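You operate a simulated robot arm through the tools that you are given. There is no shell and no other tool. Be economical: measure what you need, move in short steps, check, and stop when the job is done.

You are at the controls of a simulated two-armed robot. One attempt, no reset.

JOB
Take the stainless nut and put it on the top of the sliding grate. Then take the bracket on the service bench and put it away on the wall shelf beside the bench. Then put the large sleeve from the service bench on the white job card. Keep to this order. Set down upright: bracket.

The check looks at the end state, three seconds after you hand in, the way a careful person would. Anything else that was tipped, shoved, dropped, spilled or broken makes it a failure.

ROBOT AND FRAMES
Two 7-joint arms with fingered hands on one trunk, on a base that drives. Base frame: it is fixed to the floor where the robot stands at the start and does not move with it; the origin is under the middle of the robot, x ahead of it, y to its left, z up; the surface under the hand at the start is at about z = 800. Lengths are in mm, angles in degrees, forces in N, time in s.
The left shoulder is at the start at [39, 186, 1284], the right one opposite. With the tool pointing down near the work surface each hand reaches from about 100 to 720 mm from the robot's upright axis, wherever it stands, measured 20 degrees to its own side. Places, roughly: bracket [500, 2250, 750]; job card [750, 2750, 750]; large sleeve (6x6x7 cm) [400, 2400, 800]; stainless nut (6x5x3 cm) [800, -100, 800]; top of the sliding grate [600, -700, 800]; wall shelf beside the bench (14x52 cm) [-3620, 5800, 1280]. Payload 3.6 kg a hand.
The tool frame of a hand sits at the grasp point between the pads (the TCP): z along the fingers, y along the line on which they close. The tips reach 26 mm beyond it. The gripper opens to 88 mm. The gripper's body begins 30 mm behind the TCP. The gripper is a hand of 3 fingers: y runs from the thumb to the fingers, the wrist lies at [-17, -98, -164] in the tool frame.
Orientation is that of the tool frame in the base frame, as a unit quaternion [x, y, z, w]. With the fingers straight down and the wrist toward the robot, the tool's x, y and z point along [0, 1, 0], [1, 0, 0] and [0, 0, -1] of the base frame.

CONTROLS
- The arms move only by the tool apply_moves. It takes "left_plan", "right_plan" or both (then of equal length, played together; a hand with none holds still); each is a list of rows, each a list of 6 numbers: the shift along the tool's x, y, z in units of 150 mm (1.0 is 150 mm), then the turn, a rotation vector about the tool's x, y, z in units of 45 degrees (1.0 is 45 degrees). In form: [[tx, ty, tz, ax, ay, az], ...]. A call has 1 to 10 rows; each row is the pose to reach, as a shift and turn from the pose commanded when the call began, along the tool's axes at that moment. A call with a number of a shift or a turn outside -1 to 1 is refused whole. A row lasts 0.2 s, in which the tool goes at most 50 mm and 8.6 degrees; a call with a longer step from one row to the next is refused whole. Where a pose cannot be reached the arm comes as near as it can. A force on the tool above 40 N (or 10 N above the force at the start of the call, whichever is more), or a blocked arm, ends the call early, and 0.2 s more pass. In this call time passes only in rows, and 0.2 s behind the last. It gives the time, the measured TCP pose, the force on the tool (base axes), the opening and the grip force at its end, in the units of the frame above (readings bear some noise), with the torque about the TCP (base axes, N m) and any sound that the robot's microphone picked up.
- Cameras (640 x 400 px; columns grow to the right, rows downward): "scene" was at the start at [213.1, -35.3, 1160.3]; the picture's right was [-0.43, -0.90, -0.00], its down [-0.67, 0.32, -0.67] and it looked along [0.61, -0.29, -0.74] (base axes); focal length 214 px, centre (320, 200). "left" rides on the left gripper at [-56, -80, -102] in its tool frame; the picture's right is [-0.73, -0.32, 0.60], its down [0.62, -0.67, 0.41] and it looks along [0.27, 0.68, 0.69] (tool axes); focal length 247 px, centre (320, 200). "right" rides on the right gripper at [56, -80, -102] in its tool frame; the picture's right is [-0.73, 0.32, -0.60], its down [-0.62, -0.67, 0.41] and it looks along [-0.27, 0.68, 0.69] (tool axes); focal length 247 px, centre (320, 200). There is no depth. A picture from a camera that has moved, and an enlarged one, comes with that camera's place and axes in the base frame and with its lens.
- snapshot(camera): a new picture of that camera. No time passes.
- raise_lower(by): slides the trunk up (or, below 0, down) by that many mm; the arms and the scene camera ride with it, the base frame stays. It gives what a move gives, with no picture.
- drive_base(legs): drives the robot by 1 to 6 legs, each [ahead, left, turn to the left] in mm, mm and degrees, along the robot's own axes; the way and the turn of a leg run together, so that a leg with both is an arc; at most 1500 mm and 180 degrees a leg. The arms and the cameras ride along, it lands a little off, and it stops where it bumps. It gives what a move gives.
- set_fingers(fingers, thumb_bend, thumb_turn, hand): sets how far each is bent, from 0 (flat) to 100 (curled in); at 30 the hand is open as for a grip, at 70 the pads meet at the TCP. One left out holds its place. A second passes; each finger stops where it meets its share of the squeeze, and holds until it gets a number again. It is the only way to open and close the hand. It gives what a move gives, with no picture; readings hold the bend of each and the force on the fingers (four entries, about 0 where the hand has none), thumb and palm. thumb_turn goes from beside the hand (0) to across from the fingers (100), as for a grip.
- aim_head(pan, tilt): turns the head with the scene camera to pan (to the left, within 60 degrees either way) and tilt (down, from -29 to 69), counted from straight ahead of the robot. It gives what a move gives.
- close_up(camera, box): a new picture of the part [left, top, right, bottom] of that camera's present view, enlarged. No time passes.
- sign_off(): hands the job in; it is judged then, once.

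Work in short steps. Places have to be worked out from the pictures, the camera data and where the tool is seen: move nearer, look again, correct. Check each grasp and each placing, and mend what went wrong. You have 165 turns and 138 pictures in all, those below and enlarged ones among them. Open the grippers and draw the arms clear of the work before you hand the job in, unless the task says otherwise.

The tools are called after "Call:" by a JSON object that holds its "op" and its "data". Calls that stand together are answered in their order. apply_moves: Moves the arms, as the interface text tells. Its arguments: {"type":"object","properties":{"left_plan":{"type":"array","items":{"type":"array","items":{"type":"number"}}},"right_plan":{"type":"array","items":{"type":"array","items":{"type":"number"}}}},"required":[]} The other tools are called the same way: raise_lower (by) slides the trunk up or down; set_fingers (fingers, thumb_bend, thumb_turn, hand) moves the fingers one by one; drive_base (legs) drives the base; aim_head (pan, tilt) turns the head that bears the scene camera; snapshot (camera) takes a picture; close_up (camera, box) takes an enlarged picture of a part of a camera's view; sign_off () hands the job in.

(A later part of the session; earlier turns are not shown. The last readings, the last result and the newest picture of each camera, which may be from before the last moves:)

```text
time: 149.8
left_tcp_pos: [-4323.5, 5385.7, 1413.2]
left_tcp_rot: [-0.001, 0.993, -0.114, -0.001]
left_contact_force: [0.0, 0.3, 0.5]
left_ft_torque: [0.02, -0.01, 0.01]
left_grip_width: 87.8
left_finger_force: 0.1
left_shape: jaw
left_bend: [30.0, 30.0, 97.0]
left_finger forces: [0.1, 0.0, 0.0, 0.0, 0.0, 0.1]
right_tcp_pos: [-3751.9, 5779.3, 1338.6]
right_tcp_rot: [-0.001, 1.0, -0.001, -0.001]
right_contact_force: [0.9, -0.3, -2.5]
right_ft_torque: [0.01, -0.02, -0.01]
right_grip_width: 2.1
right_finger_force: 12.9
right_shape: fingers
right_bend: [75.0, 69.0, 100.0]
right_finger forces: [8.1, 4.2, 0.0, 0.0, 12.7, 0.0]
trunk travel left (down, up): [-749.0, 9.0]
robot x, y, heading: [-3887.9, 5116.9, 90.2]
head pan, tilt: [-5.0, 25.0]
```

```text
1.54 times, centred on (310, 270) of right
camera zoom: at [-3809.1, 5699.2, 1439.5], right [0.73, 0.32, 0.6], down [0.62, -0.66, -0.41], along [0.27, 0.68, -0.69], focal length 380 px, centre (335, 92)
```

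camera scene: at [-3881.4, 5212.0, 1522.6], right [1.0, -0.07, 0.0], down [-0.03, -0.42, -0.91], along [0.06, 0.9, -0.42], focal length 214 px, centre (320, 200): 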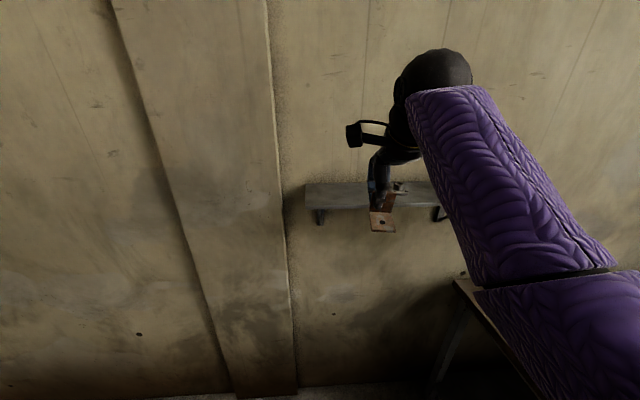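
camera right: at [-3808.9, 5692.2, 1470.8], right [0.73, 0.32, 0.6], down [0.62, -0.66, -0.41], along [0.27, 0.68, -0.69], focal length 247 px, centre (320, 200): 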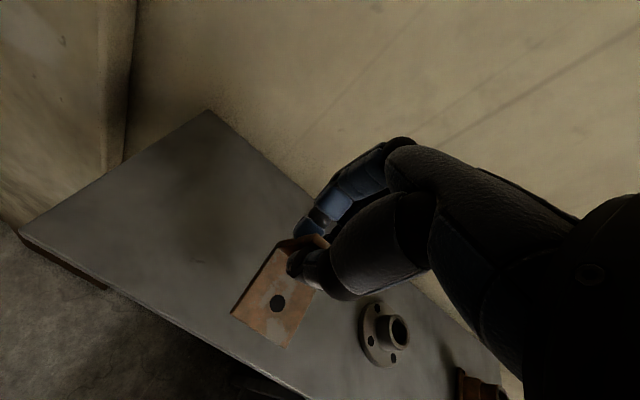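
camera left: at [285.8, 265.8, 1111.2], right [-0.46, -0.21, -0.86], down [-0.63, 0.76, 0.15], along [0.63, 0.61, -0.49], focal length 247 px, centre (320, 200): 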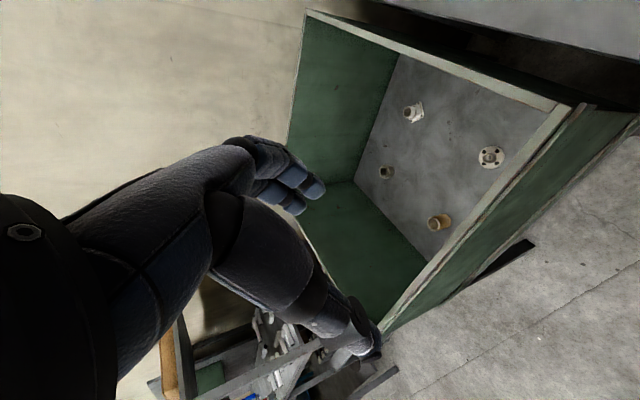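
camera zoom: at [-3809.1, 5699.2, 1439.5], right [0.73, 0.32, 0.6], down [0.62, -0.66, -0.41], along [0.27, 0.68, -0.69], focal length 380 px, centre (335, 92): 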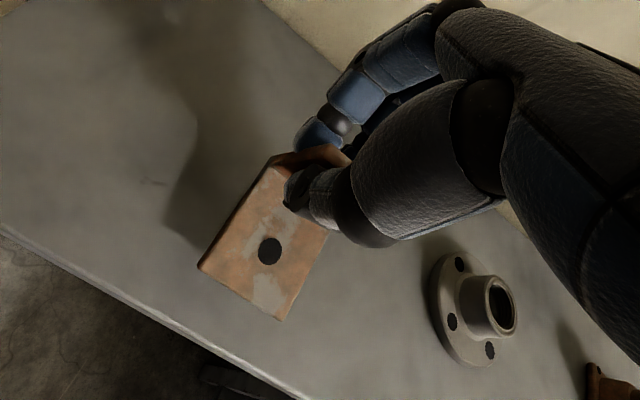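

There's a good front margin. Creeping down for contact.

Call:
{"op": "apply_moves", "data": {"right_plan": [[0, 0, 0.02, 0, 0, 0], [0, 0, 0.04, 0, 0, 0]]}}

Call:
{"op": "apply_moves", "data": {"right_plan": [[0, 0, 0.013, 0, 0, 0], [0, 0, 0.025, 0, 0, 0]]}}

```text
time: 150.4
left_tcp_pos: [-4322.7, 5386.4, 1412.8]
left_tcp_rot: [-0.002, 0.993, -0.114, -0.001]
left_contact_force: [-0.3, -0.3, -0.5]
left_ft_torque: [0.0, -0.02, 0.02]
left_grip_width: 88.1
left_finger_force: 0.1
left_shape: jaw
left_bend: [30.0, 30.0, 97.0]
left_finger forces: [0.0, 0.0, 0.0, 0.0, 0.0, 0.0]
right_tcp_pos: [-3752.6, 5778.9, 1332.6]
right_tcp_rot: [0.0, 1.0, 0.001, 0.0]
right_contact_force: [0.1, -0.1, -1.7]
right_ft_torque: [0.01, -0.01, 0.01]
right_grip_width: 2.2
right_finger_force: 12.6
right_shape: fingers
right_bend: [75.0, 69.0, 100.0]
right_finger forces: [8.1, 4.2, 0.0, 0.1, 12.8, 0.0]
trunk travel left (down, up): [-749.0, 9.0]
robot x, y, heading: [-3885.6, 5113.0, 90.2]
head pan, tilt: [-5.0, 25.0]
```

```text
time: 151.0
left_tcp_pos: [-4323.4, 5385.6, 1412.6]
left_tcp_rot: [-0.002, 0.994, -0.113, -0.001]
left_contact_force: [-0.1, -0.2, 0.7]
left_ft_torque: [-0.02, 0.03, -0.01]
left_grip_width: 87.9
left_finger_force: 0.1
left_shape: jaw
left_bend: [30.0, 30.0, 97.0]
left_finger forces: [0.0, 0.0, 0.1, 0.0, 0.0, 0.0]
right_tcp_pos: [-3752.0, 5778.7, 1330.2]
right_tcp_rot: [0.0, 1.0, 0.0, 0.0]
right_contact_force: [-0.5, 0.9, -1.5]
right_ft_torque: [-0.03, 0.0, 0.01]
right_grip_width: 2.1
right_finger_force: 12.8
right_shape: fingers
right_bend: [75.0, 69.0, 100.0]
right_finger forces: [8.0, 4.2, 0.0, 0.1, 12.9, 0.1]
trunk travel left (down, up): [-749.0, 9.0]
robot x, y, heading: [-3888.3, 5116.6, 90.1]
head pan, tilt: [-5.0, 25.0]
```

Still free; continuing.

Call:
{"op": "apply_moves", "data": {"right_plan": [[0, 0, 0.012, 0, 0, 0], [0, 0, 0.024, 0, 0, 0]]}}

Call:
{"op": "apply_moves", "data": {"right_plan": [[0, 0, 0.012, 0, 0, 0], [0, 0, 0.02, 0, 0, 0]]}}

Call:
{"op": "close_up", "data": {"camera": "scene", "box": [320, 170, 400, 230]}}

```text
time: 151.6
left_tcp_pos: [-4323.0, 5385.2, 1413.2]
left_tcp_rot: [-0.001, 0.994, -0.114, -0.001]
left_contact_force: [-0.2, -0.2, -0.6]
left_ft_torque: [0.03, -0.02, 0.03]
left_grip_width: 88.1
left_finger_force: 0.1
left_shape: jaw
left_bend: [30.0, 30.0, 97.0]
left_finger forces: [0.0, 0.0, 0.1, 0.0, 0.0, 0.0]
right_tcp_pos: [-3752.2, 5779.1, 1327.2]
right_tcp_rot: [0.0, 1.0, 0.001, 0.0]
right_contact_force: [0.1, -1.5, -2.0]
right_ft_torque: [0.01, 0.01, 0.0]
right_grip_width: 2.1
right_finger_force: 12.5
right_shape: fingers
right_bend: [75.0, 69.0, 100.0]
right_finger forces: [8.1, 4.3, 0.0, 0.1, 12.8, 0.0]
trunk travel left (down, up): [-749.0, 9.0]
robot x, y, heading: [-3887.6, 5117.9, 90.4]
head pan, tilt: [-5.0, 25.0]
```

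```text
time: 152.2
left_tcp_pos: [-4322.5, 5386.7, 1413.0]
left_tcp_rot: [-0.001, 0.994, -0.113, -0.001]
left_contact_force: [-0.3, 0.0, -0.2]
left_ft_torque: [0.02, -0.02, 0.0]
left_grip_width: 88.2
left_finger_force: 0.1
left_shape: jaw
left_bend: [30.0, 30.0, 97.0]
left_finger forces: [0.0, 0.1, 0.0, 0.0, 0.0, 0.1]
right_tcp_pos: [-3752.2, 5779.1, 1324.9]
right_tcp_rot: [0.001, 1.0, 0.001, 0.0]
right_contact_force: [-0.1, 0.3, -0.7]
right_ft_torque: [-0.02, -0.03, 0.04]
right_grip_width: 2.0
right_finger_force: 12.1
right_shape: fingers
right_bend: [75.0, 69.0, 100.0]
right_finger forces: [7.8, 4.7, 0.0, 0.0, 12.1, 0.0]
trunk travel left (down, up): [-749.0, 9.0]
robot x, y, heading: [-3887.8, 5114.1, 90.2]
head pan, tilt: [-5.0, 25.0]
```

```text
6.67 times, centred on (360, 200) of scene
camera zoom: at [-3879.5, 5339.1, 1522.6], right [1.0, -0.09, 0.0], down [-0.04, -0.42, -0.91], along [0.08, 0.9, -0.42], focal length 1430 px, centre (53, 200)
```

zoom: 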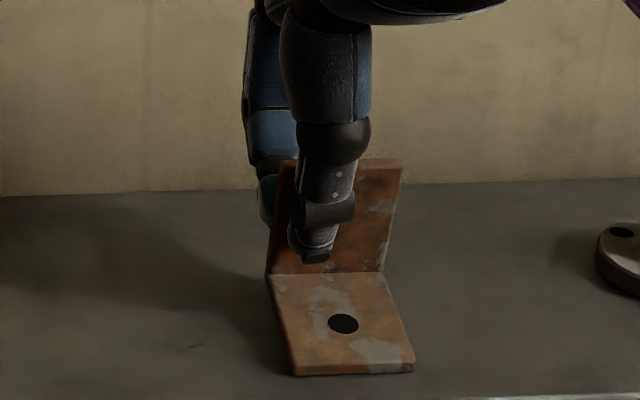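

It's nearly touching (grip forces shifting), so another 2 mm.

Call:
{"op": "apply_moves", "data": {"right_plan": [[0, 0, 0.007, 0, 0, 0], [0, 0, 0.014, 0, 0, 0]]}}

```text
time: 152.8
left_tcp_pos: [-4324.7, 5385.8, 1412.7]
left_tcp_rot: [-0.001, 0.994, -0.113, -0.001]
left_contact_force: [0.6, -0.1, 0.2]
left_ft_torque: [0.01, 0.0, -0.01]
left_grip_width: 87.7
left_finger_force: 0.0
left_shape: jaw
left_bend: [30.0, 30.0, 97.0]
left_finger forces: [0.0, 0.0, 0.0, 0.0, 0.1, 0.1]
right_tcp_pos: [-3752.7, 5779.9, 1322.2]
right_tcp_rot: [0.0, 1.0, 0.0, 0.001]
right_contact_force: [0.1, 0.5, -0.2]
right_ft_torque: [-0.05, 0.01, -0.01]
right_grip_width: 2.0
right_finger_force: 11.9
right_shape: fingers
right_bend: [75.0, 69.0, 100.0]
right_finger forces: [7.8, 4.6, 0.0, 0.0, 12.1, 0.0]
trunk travel left (down, up): [-749.0, 9.0]
robot x, y, heading: [-3887.2, 5118.5, 90.3]
head pan, tilt: [-5.0, 25.0]
```

The weight is now borne by the shelf (force ≈0). I'll open gently in two stages, keeping the fingers off the wall.

Call:
{"op": "set_fingers", "data": {"hand": "right", "fingers": 62, "thumb_bend": 62}}

Call:
{"op": "close_up", "data": {"camera": "scene", "box": [320, 170, 400, 230]}}

```text
time: 153.8
left_tcp_pos: [-4323.3, 5384.7, 1412.9]
left_tcp_rot: [-0.002, 0.994, -0.113, 0.0]
left_contact_force: [0.5, 0.2, 0.8]
left_ft_torque: [-0.01, 0.01, 0.05]
left_grip_width: 88.2
left_finger_force: 0.1
left_shape: jaw
left_bend: [30.0, 30.0, 97.0]
left_finger forces: [0.0, 0.0, 0.1, 0.0, 0.0, 0.0]
right_tcp_pos: [-3751.8, 5779.8, 1322.3]
right_tcp_rot: [0.0, 1.0, 0.001, 0.0]
right_contact_force: [-0.1, -0.5, -0.8]
right_ft_torque: [0.01, 0.0, -0.01]
right_grip_width: 18.4
right_finger_force: 0.0
right_shape: fingers
right_bend: [62.0, 62.0, 100.0]
right_finger forces: [0.1, 0.0, 0.0, 0.0, 0.0, 0.0]
trunk travel left (down, up): [-749.0, 9.0]
robot x, y, heading: [-3885.2, 5122.3, 89.9]
head pan, tilt: [-5.0, 25.0]
```

```text
6.67 times, centred on (360, 200) of scene
camera zoom: at [-3879.4, 5338.9, 1522.7], right [1.0, -0.09, 0.0], down [-0.04, -0.42, -0.91], along [0.08, 0.9, -0.42], focal length 1430 px, centre (53, 200)
```

zoom: 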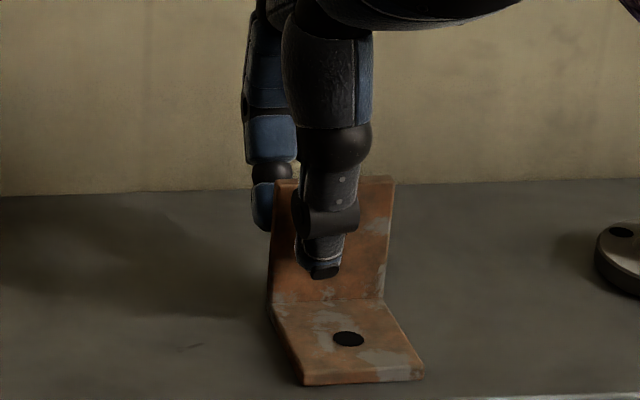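

The bracket stands by itself. I'll lift straight up off it.

Call:
{"op": "apply_moves", "data": {"right_plan": [[0, 0, -0.1, 0, 0, 0], [0, 0, -0.25, 0, 0, 0], [0, 0, -0.5, 0, 0, 0], [0, 0, -0.7, 0, 0, 0]]}}

Call:
{"op": "snapshot", "data": {"camera": "right"}}

Call:
{"op": "close_up", "data": {"camera": "scene", "box": [280, 140, 440, 240]}}

```text
time: 154.8
left_tcp_pos: [-4322.9, 5384.2, 1414.2]
left_tcp_rot: [-0.002, 0.993, -0.114, 0.0]
left_contact_force: [0.0, 0.6, 0.1]
left_ft_torque: [0.01, 0.06, 0.0]
left_grip_width: 87.7
left_finger_force: 0.1
left_shape: jaw
left_bend: [30.0, 30.0, 97.0]
left_finger forces: [0.1, 0.0, 0.0, 0.0, 0.1, 0.1]
right_tcp_pos: [-3753.4, 5778.0, 1426.3]
right_tcp_rot: [0.0, 1.0, 0.001, 0.0]
right_contact_force: [0.7, -0.5, -0.4]
right_ft_torque: [0.0, -0.04, 0.02]
right_grip_width: 18.5
right_finger_force: 0.0
right_shape: fingers
right_bend: [62.0, 62.0, 100.0]
right_finger forces: [0.0, 0.0, 0.0, 0.0, 0.0, 0.1]
trunk travel left (down, up): [-749.0, 9.0]
robot x, y, heading: [-3889.2, 5117.9, 90.2]
head pan, tilt: [-5.0, 25.0]
```

```text
56 pictures are left
camera right: at [-3810.8, 5698.3, 1528.0], right [0.73, 0.32, 0.6], down [0.62, -0.66, -0.41], along [0.27, 0.68, -0.69], focal length 247 px, centre (320, 200)
```

right: 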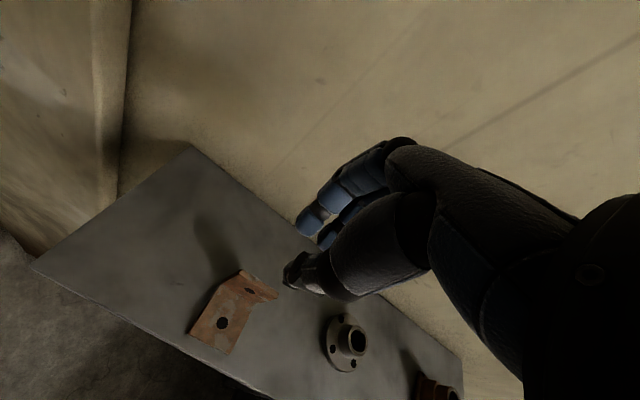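

```text
4.00 times, centred on (360, 190) of scene
camera zoom: at [-3879.5, 5338.7, 1522.7], right [1.0, -0.09, 0.0], down [-0.04, -0.42, -0.91], along [0.08, 0.9, -0.42], focal length 858 px, centre (160, 240)
```

zoom: 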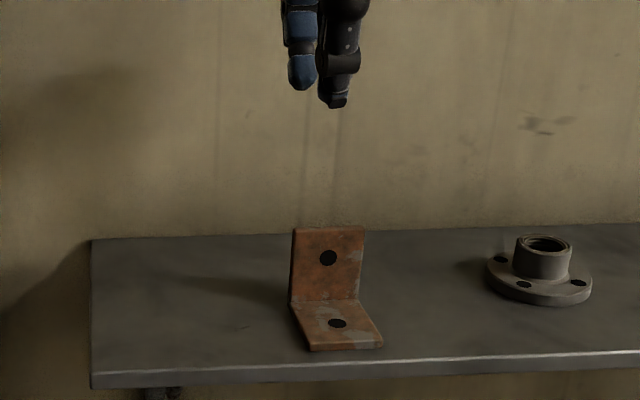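

The bracket stands upright, fully on the shelf. I'll back away and retrace the route to the service bench.

Call:
{"op": "drive_base", "data": {"legs": [[-620, 0, 0], [0, -1500, 0], [0, -1500, 0], [0, -450, 0]]}}

```text
time: 174.2
left_tcp_pos: [-963.9, 4777.4, 1412.9]
left_tcp_rot: [-0.006, 0.994, -0.113, 0.0]
left_contact_force: [0.6, -0.2, -0.5]
left_ft_torque: [-0.03, 0.04, 0.01]
left_grip_width: 88.0
left_finger_force: 0.0
left_shape: jaw
left_bend: [30.0, 30.0, 97.0]
left_finger forces: [0.0, 0.0, 0.0, 0.1, 0.0, 0.0]
right_tcp_pos: [-396.1, 5174.7, 1425.2]
right_tcp_rot: [-0.003, 1.0, 0.0, 0.0]
right_contact_force: [0.0, 0.3, 0.2]
right_ft_torque: [0.0, -0.02, -0.01]
right_grip_width: 18.2
right_finger_force: 0.0
right_shape: fingers
right_bend: [62.0, 62.0, 100.0]
right_finger forces: [0.1, 0.0, 0.0, 0.0, 0.1, 0.0]
trunk travel left (down, up): [-749.0, 9.0]
robot x, y, heading: [-525.0, 4508.3, 90.6]
head pan, tilt: [-5.0, 25.0]
```

Backing down the aisle and turning to face the bench.

Call:
{"op": "drive_base", "data": {"legs": [[-1450, 0, 0], [-420, 0, 0], [0, 0, -90.6]]}}

Call:
{"op": "aim_head", "data": {"pan": -5, "tilt": 45}}

Call:
{"op": "snapshot", "data": {"camera": "scene"}}

```text
time: 187.5
left_tcp_pos: [-222.8, 3069.0, 1413.3]
left_tcp_rot: [0.698, 0.707, -0.08, -0.08]
left_contact_force: [0.6, -0.2, -0.1]
left_ft_torque: [0.0, -0.01, -0.02]
left_grip_width: 87.8
left_finger_force: 0.0
left_shape: jaw
left_bend: [30.0, 30.0, 97.0]
left_finger forces: [0.0, 0.1, 0.1, 0.0, 0.0, 0.0]
right_tcp_pos: [175.0, 2502.7, 1426.0]
right_tcp_rot: [0.703, 0.711, 0.0, 0.001]
right_contact_force: [0.4, 0.2, 0.3]
right_ft_torque: [0.03, 0.0, 0.0]
right_grip_width: 18.3
right_finger_force: 0.0
right_shape: fingers
right_bend: [62.0, 62.0, 100.0]
right_finger forces: [0.1, 0.0, 0.0, 0.0, 0.1, 0.0]
trunk travel left (down, up): [-749.0, 9.0]
robot x, y, heading: [-484.0, 2631.2, 0.6]
head pan, tilt: [-5.0, 25.0]
```

```text
time: 188.3
left_tcp_pos: [-223.2, 3068.2, 1413.6]
left_tcp_rot: [0.699, 0.707, -0.079, -0.08]
left_contact_force: [0.1, 0.6, -0.2]
left_ft_torque: [0.03, 0.0, 0.03]
left_grip_width: 87.9
left_finger_force: 0.1
left_shape: jaw
left_bend: [30.0, 30.0, 97.0]
left_finger forces: [0.1, 0.0, 0.0, 0.0, 0.1, 0.0]
right_tcp_pos: [175.3, 2501.4, 1426.3]
right_tcp_rot: [0.703, 0.711, 0.0, 0.001]
right_contact_force: [0.6, 0.0, 0.3]
right_ft_torque: [0.03, -0.01, -0.01]
right_grip_width: 18.6
right_finger_force: 0.0
right_shape: fingers
right_bend: [62.0, 62.0, 100.0]
right_finger forces: [0.0, 0.1, 0.1, 0.0, 0.1, 0.0]
trunk travel left (down, up): [-749.0, 9.0]
robot x, y, heading: [-489.8, 2630.5, 0.6]
head pan, tilt: [-5.0, 45.0]
```

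```text
54 pictures are left
camera scene: at [-274.4, 2625.1, 1492.1], right [-0.08, -1.0, 0.0], down [-0.7, 0.05, -0.71], along [0.71, -0.05, -0.71], focal length 214 px, centre (320, 200)
```

scene: 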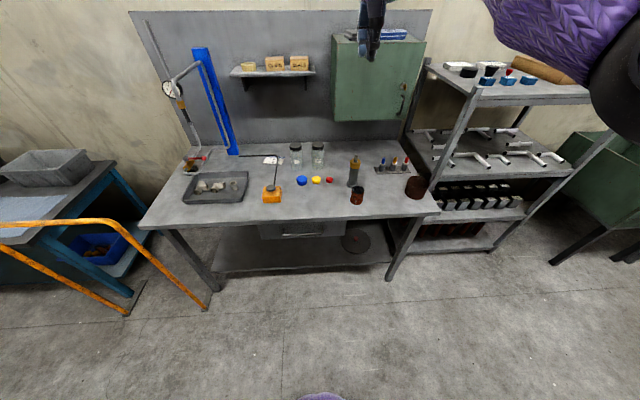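

Call:
{"op": "close_up", "data": {"camera": "scene", "box": [230, 130, 390, 230]}}

```text
4.00 times, centred on (310, 180) of scene
camera zoom: at [-274.4, 2625.1, 1492.1], right [-0.08, -1.0, 0.0], down [-0.7, 0.05, -0.71], along [0.71, -0.05, -0.71], focal length 858 px, centre (360, 280)
```

zoom: 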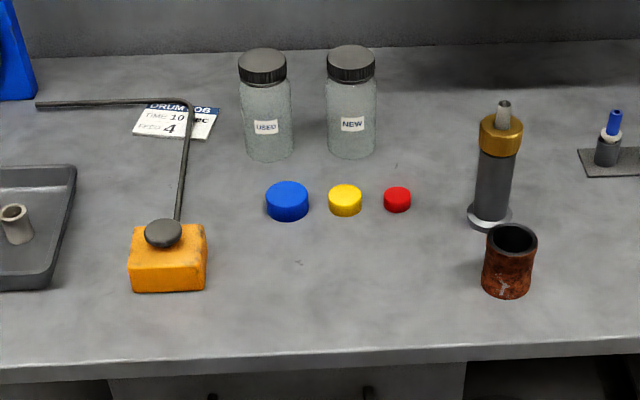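

The card (DRUM JOG) lies at about [740,2815] with a thin cable or rod running across it. First I'll fetch the sleeve: lower the trunk, open the hand, and approach.

Call:
{"op": "raise_lower", "data": {"by": -310}}

Call:
{"op": "set_fingers", "data": {"hand": "right", "fingers": 30, "thumb_bend": 30}}

Call:
{"op": "drive_base", "data": {"legs": [[400, -80, -0.6]]}}

Call:
{"op": "snapshot", "data": {"camera": "scene"}}

Call:
{"op": "snapshot", "data": {"camera": "right"}}

```text
time: 191.4
left_tcp_pos: [-223.9, 3069.2, 1103.7]
left_tcp_rot: [0.698, 0.707, -0.08, -0.08]
left_contact_force: [-1.0, -0.2, -0.6]
left_ft_torque: [0.0, 0.01, 0.0]
left_grip_width: 88.0
left_finger_force: 0.1
left_shape: jaw
left_bend: [30.0, 30.0, 97.0]
left_finger forces: [0.1, 0.0, 0.1, 0.0, 0.1, 0.1]
right_tcp_pos: [175.1, 2502.2, 1117.3]
right_tcp_rot: [0.703, 0.711, 0.001, 0.001]
right_contact_force: [-0.6, -0.5, 0.5]
right_ft_torque: [0.03, -0.01, 0.0]
right_grip_width: 18.4
right_finger_force: 0.2
right_shape: fingers
right_bend: [62.0, 62.0, 100.0]
right_finger forces: [0.1, 0.0, 0.0, 0.0, 0.0, 0.1]
trunk travel left (down, up): [-439.0, 319.0]
robot x, y, heading: [-487.4, 2633.2, 0.6]
head pan, tilt: [-5.0, 45.0]
```

```text
time: 192.4
left_tcp_pos: [-222.6, 3068.6, 1103.6]
left_tcp_rot: [0.698, 0.707, -0.08, -0.081]
left_contact_force: [0.6, 0.0, -0.5]
left_ft_torque: [0.01, 0.03, 0.02]
left_grip_width: 87.9
left_finger_force: 0.1
left_shape: jaw
left_bend: [30.0, 30.0, 97.0]
left_finger forces: [0.0, 0.0, 0.0, 0.0, 0.1, 0.0]
right_tcp_pos: [174.3, 2503.8, 1115.5]
right_tcp_rot: [0.704, 0.711, 0.001, 0.001]
right_contact_force: [-0.4, 0.5, 0.3]
right_ft_torque: [0.01, -0.01, -0.02]
right_grip_width: 88.1
right_finger_force: 0.1
right_shape: fingers
right_bend: [30.0, 30.0, 96.0]
right_finger forces: [0.0, 0.1, 0.1, 0.0, 0.1, 0.0]
trunk travel left (down, up): [-439.0, 319.0]
robot x, y, heading: [-487.3, 2633.0, 1.0]
head pan, tilt: [-5.0, 45.0]
```

```text
time: 194.9
left_tcp_pos: [180.1, 2985.4, 1103.4]
left_tcp_rot: [0.704, 0.701, -0.08, -0.082]
left_contact_force: [0.5, -0.2, 0.5]
left_ft_torque: [-0.02, -0.01, 0.0]
left_grip_width: 87.7
left_finger_force: 0.1
left_shape: jaw
left_bend: [30.0, 30.0, 97.0]
left_finger forces: [0.0, 0.0, 0.0, 0.0, 0.0, 0.0]
right_tcp_pos: [569.6, 2412.5, 1115.1]
right_tcp_rot: [0.709, 0.705, 0.0, 0.0]
right_contact_force: [-0.2, 0.8, -0.4]
right_ft_torque: [-0.01, 0.0, 0.01]
right_grip_width: 88.2
right_finger_force: 0.1
right_shape: fingers
right_bend: [30.0, 30.0, 96.0]
right_finger forces: [0.0, 0.0, 0.0, 0.0, 0.1, 0.0]
trunk travel left (down, up): [-439.0, 319.0]
robot x, y, heading: [-90.3, 2552.7, -0.1]
head pan, tilt: [-5.0, 45.0]
```

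```text
52 pictures are left
camera scene: at [131.8, 2542.6, 1176.1], right [-0.09, -1.0, 0.0], down [-0.7, 0.07, -0.71], along [0.7, -0.06, -0.71], focal length 214 px, centre (320, 200)
```

scene: 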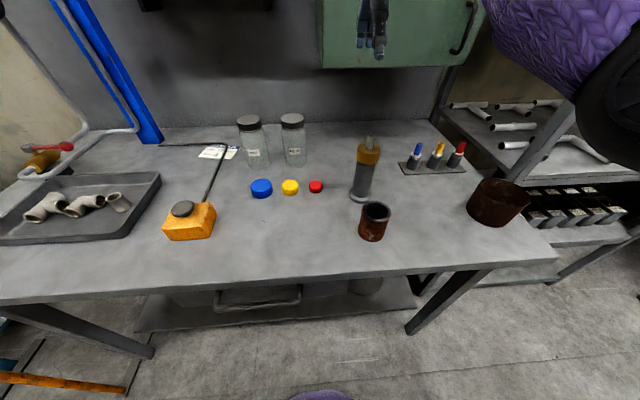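

```text
51 pictures are left
camera right: at [488.6, 2470.3, 1216.8], right [0.31, -0.74, 0.6], down [-0.67, -0.62, -0.41], along [0.67, -0.27, -0.69], focal length 247 px, centre (320, 200)
```

right: 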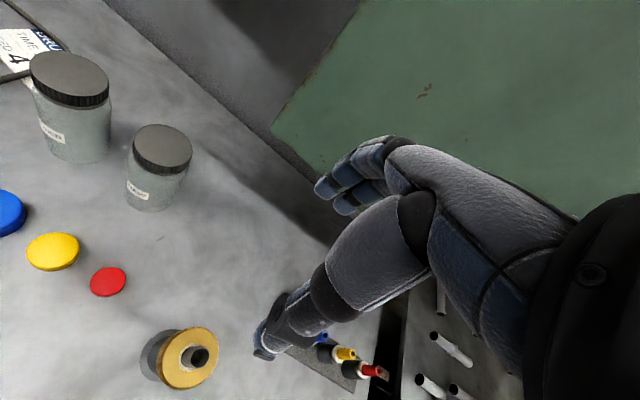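

The sleeve is at about [390,2412]. I'll retract the hand over it while yawing 45° so the fingers stay clear of the bottle behind it.

Call:
{"op": "apply_moves", "data": {"right_plan": [[0, -0.17, 0, 0, 0, -0.16], [0, -0.34, 0, 0, 0, -0.33], [0, -0.5, 0, 0, 0, -0.5], [0, -0.67, 0, 0, 0, -0.66], [0, -0.84, 0, 0, 0, -0.83], [0, -1.0, 0, 0, 0, -1.0]]}}

Call:
{"op": "snapshot", "data": {"camera": "right"}}

```text
time: 196.3
left_tcp_pos: [180.0, 2985.5, 1103.5]
left_tcp_rot: [0.704, 0.701, -0.079, -0.081]
left_contact_force: [-0.2, 0.1, -0.2]
left_ft_torque: [0.01, -0.04, 0.01]
left_grip_width: 87.9
left_finger_force: 0.0
left_shape: jaw
left_bend: [30.0, 30.0, 97.0]
left_finger forces: [0.0, 0.0, 0.0, 0.0, 0.0, 0.0]
right_tcp_pos: [418.1, 2413.6, 1117.1]
right_tcp_rot: [0.385, 0.923, 0.001, 0.002]
right_contact_force: [-0.1, -0.1, -0.4]
right_ft_torque: [-0.02, 0.0, -0.02]
right_grip_width: 88.4
right_finger_force: 0.1
right_shape: fingers
right_bend: [30.0, 30.0, 96.0]
right_finger forces: [0.0, 0.0, 0.0, 0.1, 0.0, 0.0]
trunk travel left (down, up): [-439.0, 319.0]
robot x, y, heading: [-89.6, 2551.2, -0.2]
head pan, tilt: [-5.0, 45.0]
```

```text
50 pictures are left
camera right: at [321.0, 2397.7, 1217.6], right [0.74, -0.3, 0.6], down [-0.03, -0.91, -0.41], along [0.67, 0.29, -0.69], focal length 247 px, centre (320, 200)
```

right: 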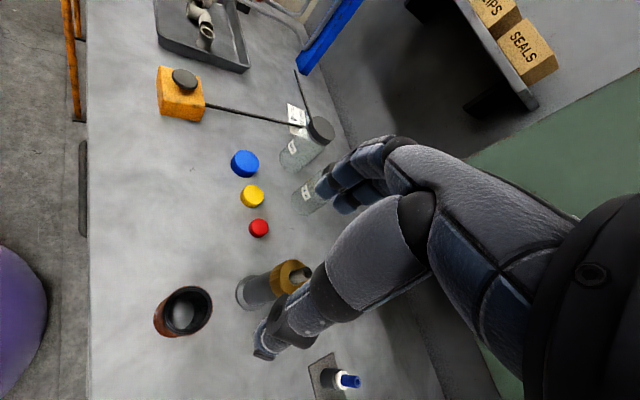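

The sleeve centre is at about [392,2412]. Aligning over it and descending to z≈970.

Call:
{"op": "apply_moves", "data": {"right_plan": [[0.113, -0.133, 0.1, 0, 0, 0], [0.113, -0.133, 0.4, 0, 0, 0], [0.113, -0.133, 0.7, 0, 0, 0], [0.113, -0.133, 0.98, 0, 0, 0]]}}

Call:
{"op": "snapshot", "data": {"camera": "right"}}

Call:
{"op": "close_up", "data": {"camera": "scene", "box": [300, 100, 460, 260]}}

```text
time: 197.3
left_tcp_pos: [179.1, 2986.7, 1103.0]
left_tcp_rot: [0.704, 0.701, -0.081, -0.081]
left_contact_force: [-0.5, 0.4, -0.9]
left_ft_torque: [0.01, 0.02, 0.0]
left_grip_width: 88.0
left_finger_force: 0.0
left_shape: jaw
left_bend: [30.0, 30.0, 97.0]
left_finger forces: [0.0, 0.1, 0.0, 0.0, 0.0, 0.0]
right_tcp_pos: [390.9, 2413.1, 966.8]
right_tcp_rot: [0.386, 0.923, 0.0, 0.0]
right_contact_force: [-0.5, 1.4, -1.0]
right_ft_torque: [0.02, 0.02, 0.03]
right_grip_width: 87.7
right_finger_force: 0.0
right_shape: fingers
right_bend: [30.0, 30.0, 96.0]
right_finger forces: [0.0, 0.0, 0.1, 0.1, 0.1, 0.1]
trunk travel left (down, up): [-439.0, 319.0]
robot x, y, heading: [-95.5, 2550.5, -0.3]
head pan, tilt: [-5.0, 45.0]
```

```text
49 pictures are left
camera right: at [292.4, 2397.7, 1068.2], right [0.74, -0.3, 0.6], down [-0.03, -0.91, -0.41], along [0.67, 0.29, -0.69], focal length 247 px, centre (320, 200)
```

right: 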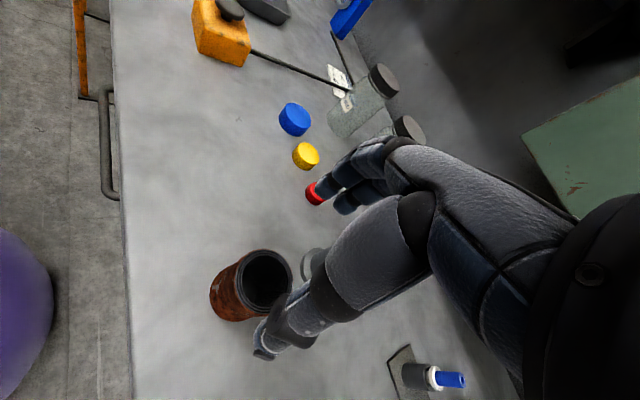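

```text
2.50 times, centred on (380, 180) of scene
camera zoom: at [131.2, 2542.7, 1176.2], right [-0.09, -1.0, 0.0], down [-0.7, 0.07, -0.71], along [0.7, -0.06, -0.71], focal length 536 px, centre (170, 250)
```

zoom: 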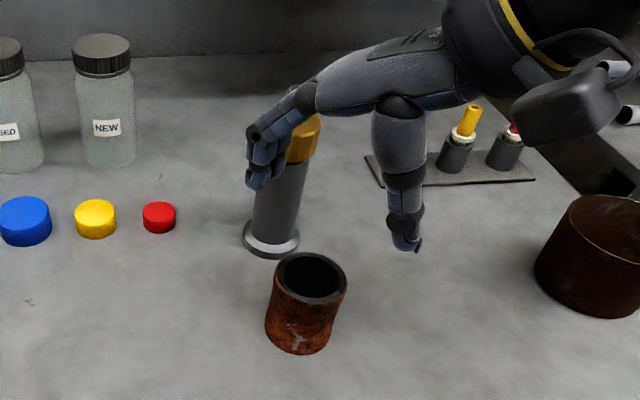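

The sleeve is at [392,2412], well aligned. Descending so the fingertips are just above the rim, then rechecking.

Call:
{"op": "apply_moves", "data": {"right_plan": [[0, 0, 0.2, 0, 0, 0], [0, 0, 0.38, 0, 0, 0]]}}

Call:
{"op": "snapshot", "data": {"camera": "right"}}

Call:
{"op": "close_up", "data": {"camera": "scene", "box": [340, 150, 436, 250]}}

```text
time: 197.9
left_tcp_pos: [179.6, 2985.7, 1102.3]
left_tcp_rot: [0.704, 0.701, -0.079, -0.08]
left_contact_force: [-0.3, -0.4, -0.3]
left_ft_torque: [-0.01, 0.01, 0.0]
left_grip_width: 88.0
left_finger_force: 0.1
left_shape: jaw
left_bend: [30.0, 30.0, 97.0]
left_finger forces: [0.0, 0.0, 0.0, 0.0, 0.1, 0.1]
right_tcp_pos: [391.7, 2413.9, 909.8]
right_tcp_rot: [0.385, 0.923, 0.001, 0.0]
right_contact_force: [-0.7, -0.7, 0.4]
right_ft_torque: [0.02, 0.0, 0.01]
right_grip_width: 88.2
right_finger_force: 0.0
right_shape: fingers
right_bend: [30.0, 30.0, 96.0]
right_finger forces: [0.0, 0.0, 0.1, 0.0, 0.0, 0.1]
trunk travel left (down, up): [-439.0, 319.0]
robot x, y, heading: [-91.6, 2550.6, -0.3]
head pan, tilt: [-5.0, 45.0]
```

```text
47 pictures are left
camera right: at [293.7, 2398.3, 1009.8], right [0.74, -0.3, 0.6], down [-0.03, -0.91, -0.41], along [0.67, 0.28, -0.69], focal length 247 px, centre (320, 200)
```

right: 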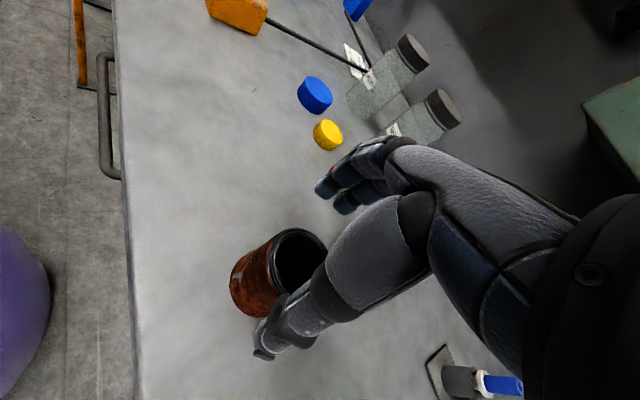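

```text
4.00 times, centred on (388, 200) of scene
camera zoom: at [131.1, 2542.8, 1176.3], right [-0.09, -1.0, 0.0], down [-0.7, 0.06, -0.71], along [0.7, -0.07, -0.71], focal length 858 px, centre (48, 200)
```

zoom: 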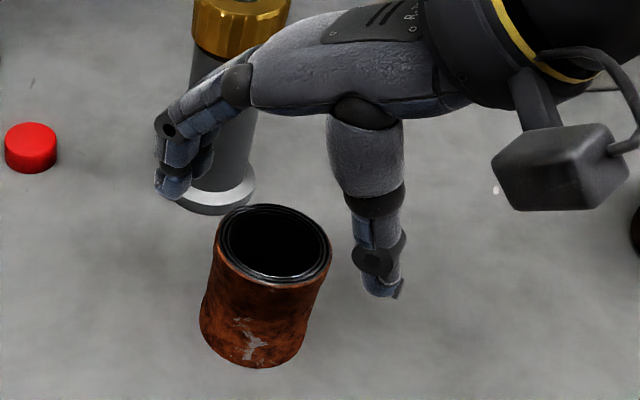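

Alignment is good to ~3 mm. Lowering to z≈848.

Call:
{"op": "apply_moves", "data": {"right_plan": [[0, -0.01, 0.14, 0, 0, 0], [0, -0.01, 0.28, 0, 0, 0], [0, -0.01, 0.41, 0, 0, 0]]}}

Call:
{"op": "set_fingers", "data": {"hand": "right", "fingers": 55, "thumb_bend": 55}}

Call:
{"op": "close_up", "data": {"camera": "scene", "box": [340, 150, 436, 250]}}

```text
time: 198.7
left_tcp_pos: [179.8, 2985.6, 1103.8]
left_tcp_rot: [0.703, 0.702, -0.08, -0.081]
left_contact_force: [0.2, 0.1, 0.8]
left_ft_torque: [0.06, 0.01, -0.02]
left_grip_width: 87.9
left_finger_force: 0.1
left_shape: jaw
left_bend: [30.0, 30.0, 97.0]
left_finger forces: [0.0, 0.0, 0.1, 0.0, 0.0, 0.0]
right_tcp_pos: [390.6, 2411.9, 846.2]
right_tcp_rot: [0.385, 0.923, 0.001, 0.0]
right_contact_force: [0.2, -0.8, 0.1]
right_ft_torque: [0.03, -0.01, -0.05]
right_grip_width: 88.0
right_finger_force: 0.0
right_shape: fingers
right_bend: [30.0, 30.0, 96.0]
right_finger forces: [0.0, 0.0, 0.0, 0.1, 0.0, 0.0]
trunk travel left (down, up): [-439.0, 319.0]
robot x, y, heading: [-94.4, 2552.5, -0.3]
head pan, tilt: [-5.0, 45.0]
```

```text
time: 199.7
left_tcp_pos: [179.9, 2986.1, 1103.6]
left_tcp_rot: [0.704, 0.701, -0.08, -0.081]
left_contact_force: [-0.1, -0.5, 0.1]
left_ft_torque: [0.03, 0.0, 0.02]
left_grip_width: 87.8
left_finger_force: 0.1
left_shape: jaw
left_bend: [30.0, 30.0, 97.0]
left_finger forces: [0.1, 0.1, 0.1, 0.0, 0.0, 0.0]
right_tcp_pos: [391.6, 2411.9, 848.0]
right_tcp_rot: [0.385, 0.923, 0.0, 0.0]
right_contact_force: [1.4, 1.9, 0.1]
right_ft_torque: [0.14, -0.17, 0.05]
right_grip_width: 49.2
right_finger_force: 8.6
right_shape: fingers
right_bend: [49.0, 50.0, 98.0]
right_finger forces: [0.0, 9.5, 0.0, 0.0, 7.2, 0.0]
trunk travel left (down, up): [-439.0, 319.0]
robot x, y, heading: [-89.3, 2552.1, -0.2]
head pan, tilt: [-5.0, 45.0]
```

```text
4.00 times, centred on (388, 200) of scene
camera zoom: at [131.0, 2542.9, 1176.3], right [-0.09, -1.0, 0.0], down [-0.7, 0.06, -0.71], along [0.7, -0.07, -0.71], focal length 858 px, centre (48, 200)
```

zoom: 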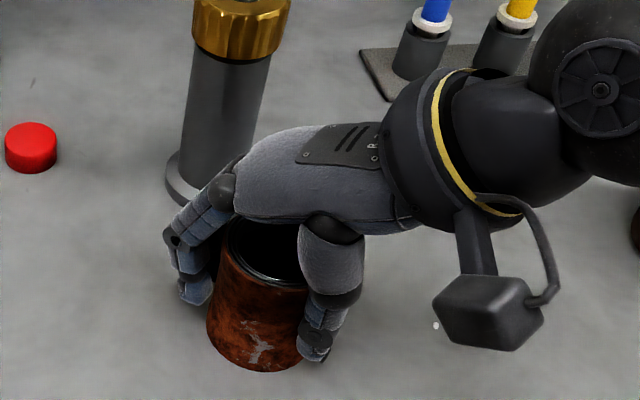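

One finger and the thumb touch; I'll squeeze more so both fingers seat.

Call:
{"op": "set_fingers", "data": {"hand": "right", "fingers": 72, "thumb_bend": 72}}

Call:
{"op": "apply_moves", "data": {"right_plan": [[0, 0, -0.07, 0, 0, 0], [0, 0, -0.2, 0, 0, 0]]}}

Call:
{"op": "close_up", "data": {"camera": "scene", "box": [320, 130, 448, 258]}}

```text
time: 200.7
left_tcp_pos: [179.6, 2985.9, 1103.2]
left_tcp_rot: [0.704, 0.702, -0.078, -0.08]
left_contact_force: [0.2, 0.2, 0.5]
left_ft_torque: [-0.01, 0.01, 0.02]
left_grip_width: 87.9
left_finger_force: 0.0
left_shape: jaw
left_bend: [30.0, 30.0, 97.0]
left_finger forces: [0.1, 0.0, 0.0, 0.0, 0.0, 0.0]
right_tcp_pos: [389.6, 2411.6, 846.8]
right_tcp_rot: [0.385, 0.923, 0.0, 0.0]
right_contact_force: [-0.8, 0.8, 2.5]
right_ft_torque: [0.08, -0.17, 0.03]
right_grip_width: 45.6
right_finger_force: 18.7
right_shape: fingers
right_bend: [50.0, 57.0, 97.0]
right_finger forces: [0.0, 18.8, 0.1, 0.0, 18.9, 0.1]
trunk travel left (down, up): [-439.0, 319.0]
robot x, y, heading: [-88.1, 2549.5, -0.1]
head pan, tilt: [-5.0, 45.0]
```

```text
time: 201.3
left_tcp_pos: [179.5, 2985.4, 1103.5]
left_tcp_rot: [0.704, 0.701, -0.08, -0.082]
left_contact_force: [0.7, -0.3, 0.3]
left_ft_torque: [0.0, 0.01, 0.0]
left_grip_width: 87.5
left_finger_force: 0.1
left_shape: jaw
left_bend: [30.0, 30.0, 97.0]
left_finger forces: [0.0, 0.0, 0.0, 0.1, 0.0, 0.1]
right_tcp_pos: [391.9, 2410.0, 879.2]
right_tcp_rot: [0.385, 0.923, 0.0, 0.0]
right_contact_force: [-0.7, 0.0, -5.7]
right_ft_torque: [0.04, 0.03, 0.05]
right_grip_width: 45.4
right_finger_force: 16.6
right_shape: fingers
right_bend: [50.0, 57.0, 97.0]
right_finger forces: [0.1, 16.8, 0.1, 0.0, 16.4, 0.0]
trunk travel left (down, up): [-439.0, 319.0]
robot x, y, heading: [-92.3, 2552.3, -0.2]
head pan, tilt: [-5.0, 45.0]
```

```text
3.12 times, centred on (384, 194) of scene
camera zoom: at [131.3, 2542.7, 1176.2], right [-0.09, -1.0, 0.0], down [-0.7, 0.07, -0.71], along [0.7, -0.06, -0.71], focal length 670 px, centre (120, 219)
```

zoom: 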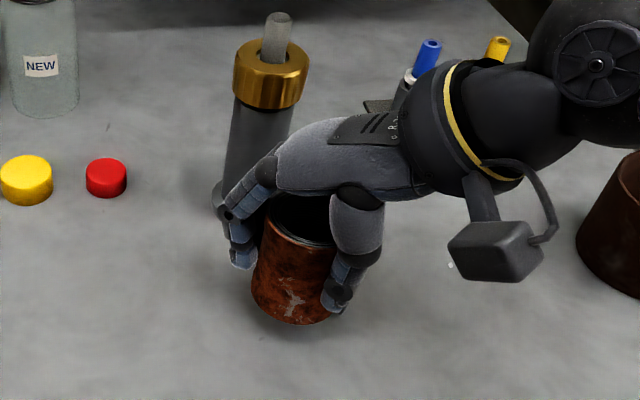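

The sleeve is up and level with the bottle undisturbed. Lifting higher.

Call:
{"op": "apply_moves", "data": {"right_plan": [[0, 0, -0.25, 0, 0, 0], [0, 0, -0.5, 0, 0, 0], [0, 0, -0.75, 0, 0, 0], [0, 0, -1.0, 0, 0, 0]]}}

Call:
{"op": "drive_base", "data": {"legs": [[0, 340, 0]]}}

Call:
{"op": "aim_head", "data": {"pan": 0, "tilt": 40}}

Call:
{"op": "snapshot", "data": {"camera": "scene"}}

Call:
{"op": "close_up", "data": {"camera": "scene", "box": [260, 110, 420, 210]}}

```text
time: 202.3
left_tcp_pos: [179.7, 2984.8, 1103.2]
left_tcp_rot: [0.704, 0.701, -0.08, -0.082]
left_contact_force: [0.2, 0.3, 0.9]
left_ft_torque: [-0.02, 0.04, 0.01]
left_grip_width: 87.9
left_finger_force: 0.0
left_shape: jaw
left_bend: [30.0, 30.0, 97.0]
left_finger forces: [0.0, 0.0, 0.0, 0.0, 0.0, 0.0]
right_tcp_pos: [393.1, 2411.9, 1030.7]
right_tcp_rot: [0.386, 0.922, 0.0, 0.0]
right_contact_force: [0.8, -0.2, -5.4]
right_ft_torque: [0.03, 0.05, 0.0]
right_grip_width: 45.0
right_finger_force: 16.4
right_shape: fingers
right_bend: [50.0, 57.0, 97.0]
right_finger forces: [0.1, 16.2, 0.0, 0.1, 15.9, 0.1]
trunk travel left (down, up): [-439.0, 319.0]
robot x, y, heading: [-89.0, 2553.2, -0.4]
head pan, tilt: [-5.0, 45.0]
```

```text
time: 204.6
left_tcp_pos: [184.7, 3333.5, 1101.3]
left_tcp_rot: [0.706, 0.699, -0.08, -0.081]
left_contact_force: [0.2, -0.3, -0.1]
left_ft_torque: [-0.04, -0.02, -0.01]
left_grip_width: 87.9
left_finger_force: 0.1
left_shape: jaw
left_bend: [30.0, 30.0, 97.0]
left_finger forces: [0.0, 0.0, 0.0, 0.0, 0.0, 0.1]
right_tcp_pos: [394.2, 2758.1, 1030.8]
right_tcp_rot: [0.388, 0.922, 0.0, 0.0]
right_contact_force: [0.1, 0.6, -5.6]
right_ft_torque: [0.01, 0.06, 0.0]
right_grip_width: 44.9
right_finger_force: 16.4
right_shape: fingers
right_bend: [50.0, 57.0, 97.0]
right_finger forces: [0.0, 16.2, 0.0, 0.1, 15.8, 0.0]
trunk travel left (down, up): [-439.0, 319.0]
robot x, y, heading: [-88.2, 2897.2, -0.9]
head pan, tilt: [-5.0, 45.0]
```

```text
time: 205.2
left_tcp_pos: [184.5, 3331.6, 1102.5]
left_tcp_rot: [0.705, 0.7, -0.079, -0.081]
left_contact_force: [-0.6, 0.2, -0.2]
left_ft_torque: [0.01, 0.01, -0.02]
left_grip_width: 88.2
left_finger_force: 0.0
left_shape: jaw
left_bend: [30.0, 30.0, 97.0]
left_finger forces: [0.1, 0.0, 0.0, 0.1, 0.0, 0.1]
right_tcp_pos: [395.0, 2756.5, 1030.4]
right_tcp_rot: [0.388, 0.921, 0.0, 0.0]
right_contact_force: [-0.9, -0.4, -4.7]
right_ft_torque: [0.02, 0.02, -0.02]
right_grip_width: 45.1
right_finger_force: 16.2
right_shape: fingers
right_bend: [50.0, 57.0, 97.0]
right_finger forces: [0.0, 16.1, 0.0, 0.0, 15.9, 0.0]
trunk travel left (down, up): [-439.0, 319.0]
robot x, y, heading: [-90.5, 2899.9, -0.4]
head pan, tilt: [0.0, 40.0]
```

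```text
43 pictures are left
camera scene: at [138.0, 2895.8, 1183.4], right [-0.01, -1.0, 0.0], down [-0.64, 0.01, -0.77], along [0.77, -0.01, -0.64], focal length 214 px, centre (320, 200)
```

scene: 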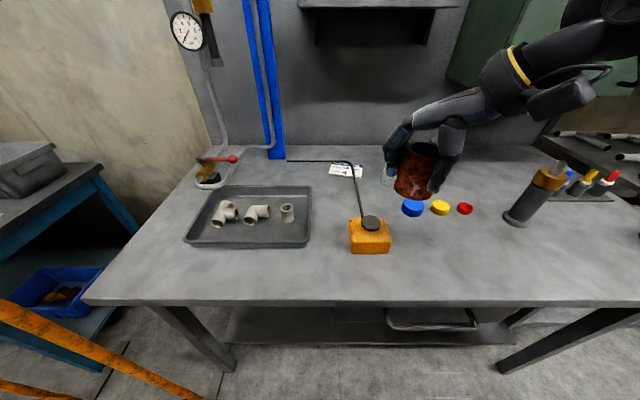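

```text
4.00 times, centred on (340, 160) of scene
camera zoom: at [138.0, 2895.8, 1183.4], right [-0.01, -1.0, 0.0], down [-0.64, 0.01, -0.77], along [0.77, -0.01, -0.64], focal length 858 px, centre (240, 360)
```

zoom: 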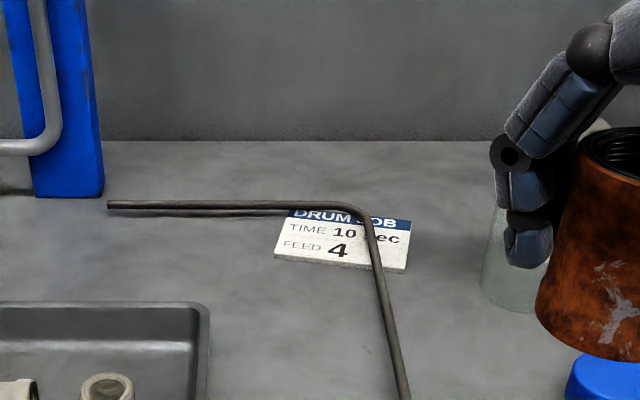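

The card is centred at about [748,2801] (~103×77 mm), but a bent rod runs above it. I need to know exactly where the rod is, so I'll take another viewpoint from the hand camera.

Call:
{"op": "snapshot", "data": {"camera": "right"}}

Call:
{"op": "close_up", "data": {"camera": "scene", "box": [320, 140, 400, 260]}}

```text
41 pictures are left
camera right: at [296.6, 2741.7, 1131.8], right [0.74, -0.3, 0.6], down [-0.04, -0.91, -0.41], along [0.67, 0.28, -0.69], focal length 247 px, centre (320, 200)
```

right: 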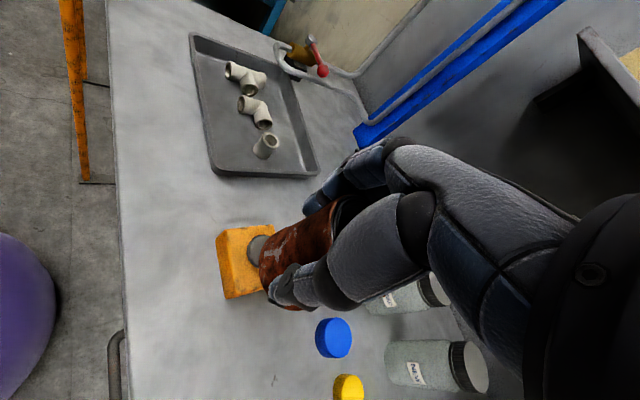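

```text
3.33 times, centred on (360, 200) of scene
camera zoom: at [138.0, 2895.8, 1183.4], right [-0.01, -1.0, 0.0], down [-0.64, 0.01, -0.77], along [0.77, -0.01, -0.64], focal length 715 px, centre (187, 200)
```

zoom: 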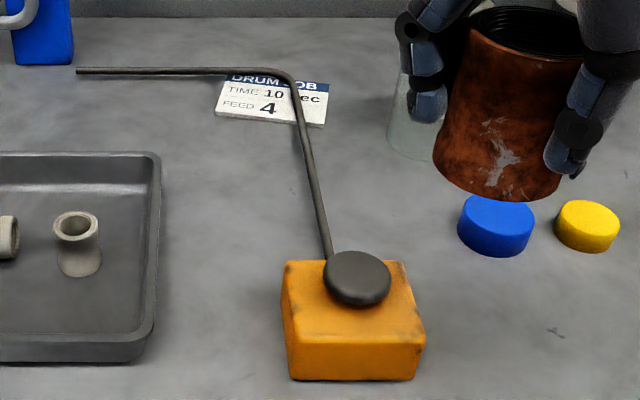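

The rod leaves the orange block and hovers ~20 mm above the card. I'll move closer and raise the trunk for a steeper view to fix its position relative to the card.

Call:
{"op": "drive_base", "data": {"legs": [[125, 0, 0]]}}

Call:
{"op": "raise_lower", "data": {"by": 300}}

Call:
{"op": "aim_head", "data": {"pan": -10, "tilt": 55}}

Call:
{"op": "snapshot", "data": {"camera": "scene"}}

```text
time: 206.5
left_tcp_pos: [312.0, 3333.0, 1103.0]
left_tcp_rot: [0.704, 0.701, -0.081, -0.081]
left_contact_force: [0.3, -0.5, 0.2]
left_ft_torque: [0.04, 0.03, 0.01]
left_grip_width: 88.0
left_finger_force: 0.1
left_shape: jaw
left_bend: [30.0, 30.0, 97.0]
left_finger forces: [0.0, 0.0, 0.1, 0.0, 0.1, 0.1]
right_tcp_pos: [523.3, 2756.8, 1029.3]
right_tcp_rot: [0.387, 0.922, -0.001, 0.0]
right_contact_force: [1.6, 0.4, -6.4]
right_ft_torque: [0.04, 0.05, 0.01]
right_grip_width: 44.9
right_finger_force: 15.9
right_shape: fingers
right_bend: [50.0, 57.0, 97.0]
right_finger forces: [0.1, 16.3, 0.1, 0.0, 15.7, 0.0]
trunk travel left (down, up): [-439.0, 319.0]
robot x, y, heading: [36.6, 2898.0, -0.8]
head pan, tilt: [0.0, 40.0]
```

```text
time: 209.5
left_tcp_pos: [311.6, 3330.9, 1403.2]
left_tcp_rot: [0.705, 0.7, -0.08, -0.081]
left_contact_force: [0.2, -0.4, 0.7]
left_ft_torque: [-0.03, 0.01, -0.01]
left_grip_width: 87.8
left_finger_force: 0.1
left_shape: jaw
left_bend: [30.0, 30.0, 97.0]
left_finger forces: [0.1, 0.0, 0.0, 0.0, 0.0, 0.0]
right_tcp_pos: [521.1, 2757.3, 1330.7]
right_tcp_rot: [0.387, 0.922, 0.0, -0.001]
right_contact_force: [-0.6, -0.6, -5.1]
right_ft_torque: [0.04, -0.01, 0.01]
right_grip_width: 44.9
right_finger_force: 15.6
right_shape: fingers
right_bend: [50.0, 57.0, 97.0]
right_finger forces: [0.0, 16.1, 0.0, 0.1, 15.7, 0.0]
trunk travel left (down, up): [-739.0, 19.0]
robot x, y, heading: [39.2, 2899.0, -0.4]
head pan, tilt: [0.0, 40.0]
```

```text
time: 210.3
left_tcp_pos: [311.7, 3331.4, 1402.6]
left_tcp_rot: [0.705, 0.7, -0.079, -0.081]
left_contact_force: [-0.3, 0.2, 0.1]
left_ft_torque: [0.02, 0.01, -0.01]
left_grip_width: 88.0
left_finger_force: 0.1
left_shape: jaw
left_bend: [30.0, 30.0, 97.0]
left_finger forces: [0.0, 0.0, 0.0, 0.1, 0.0, 0.1]
right_tcp_pos: [521.5, 2757.8, 1330.2]
right_tcp_rot: [0.387, 0.922, 0.0, 0.0]
right_contact_force: [0.8, -0.1, -5.5]
right_ft_torque: [0.0, 0.03, 0.02]
right_grip_width: 45.0
right_finger_force: 16.1
right_shape: fingers
right_bend: [50.0, 57.0, 97.0]
right_finger forces: [0.0, 16.1, 0.1, 0.0, 15.7, 0.0]
trunk travel left (down, up): [-739.0, 19.0]
robot x, y, heading: [36.9, 2902.2, -0.5]
head pan, tilt: [-10.0, 55.0]
```

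```text
39 pictures are left
camera scene: at [241.2, 2883.1, 1468.6], right [-0.18, -0.98, 0.0], down [-0.81, 0.15, -0.57], along [0.56, -0.1, -0.82], focal length 214 px, centre (320, 200)
```

scene: 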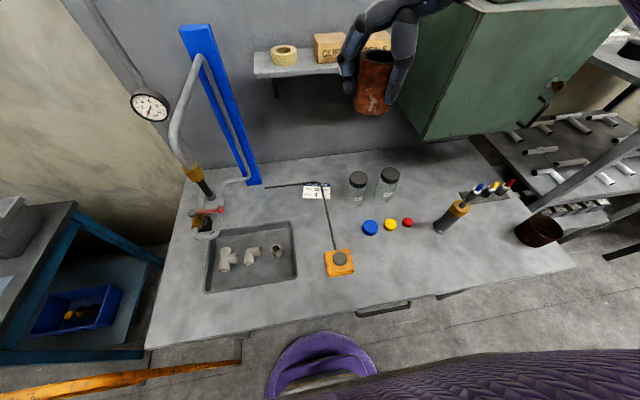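

Call:
{"op": "close_up", "data": {"camera": "scene", "box": [264, 165, 360, 225]}}

```text
6.67 times, centred on (312, 195) of scene
camera zoom: at [241.2, 2883.1, 1468.6], right [-0.18, -0.98, 0.0], down [-0.81, 0.15, -0.57], along [0.56, -0.1, -0.82], focal length 1430 px, centre (373, 233)
```

zoom: 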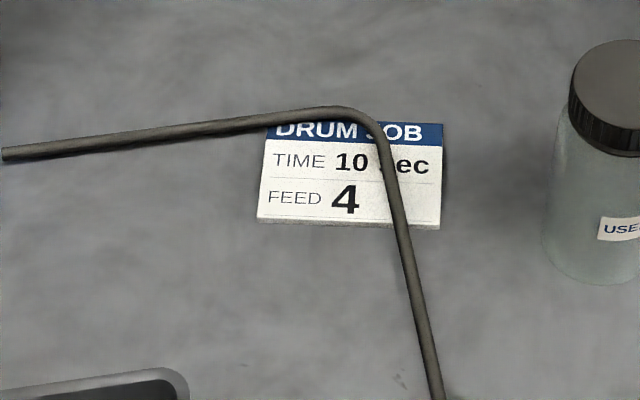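

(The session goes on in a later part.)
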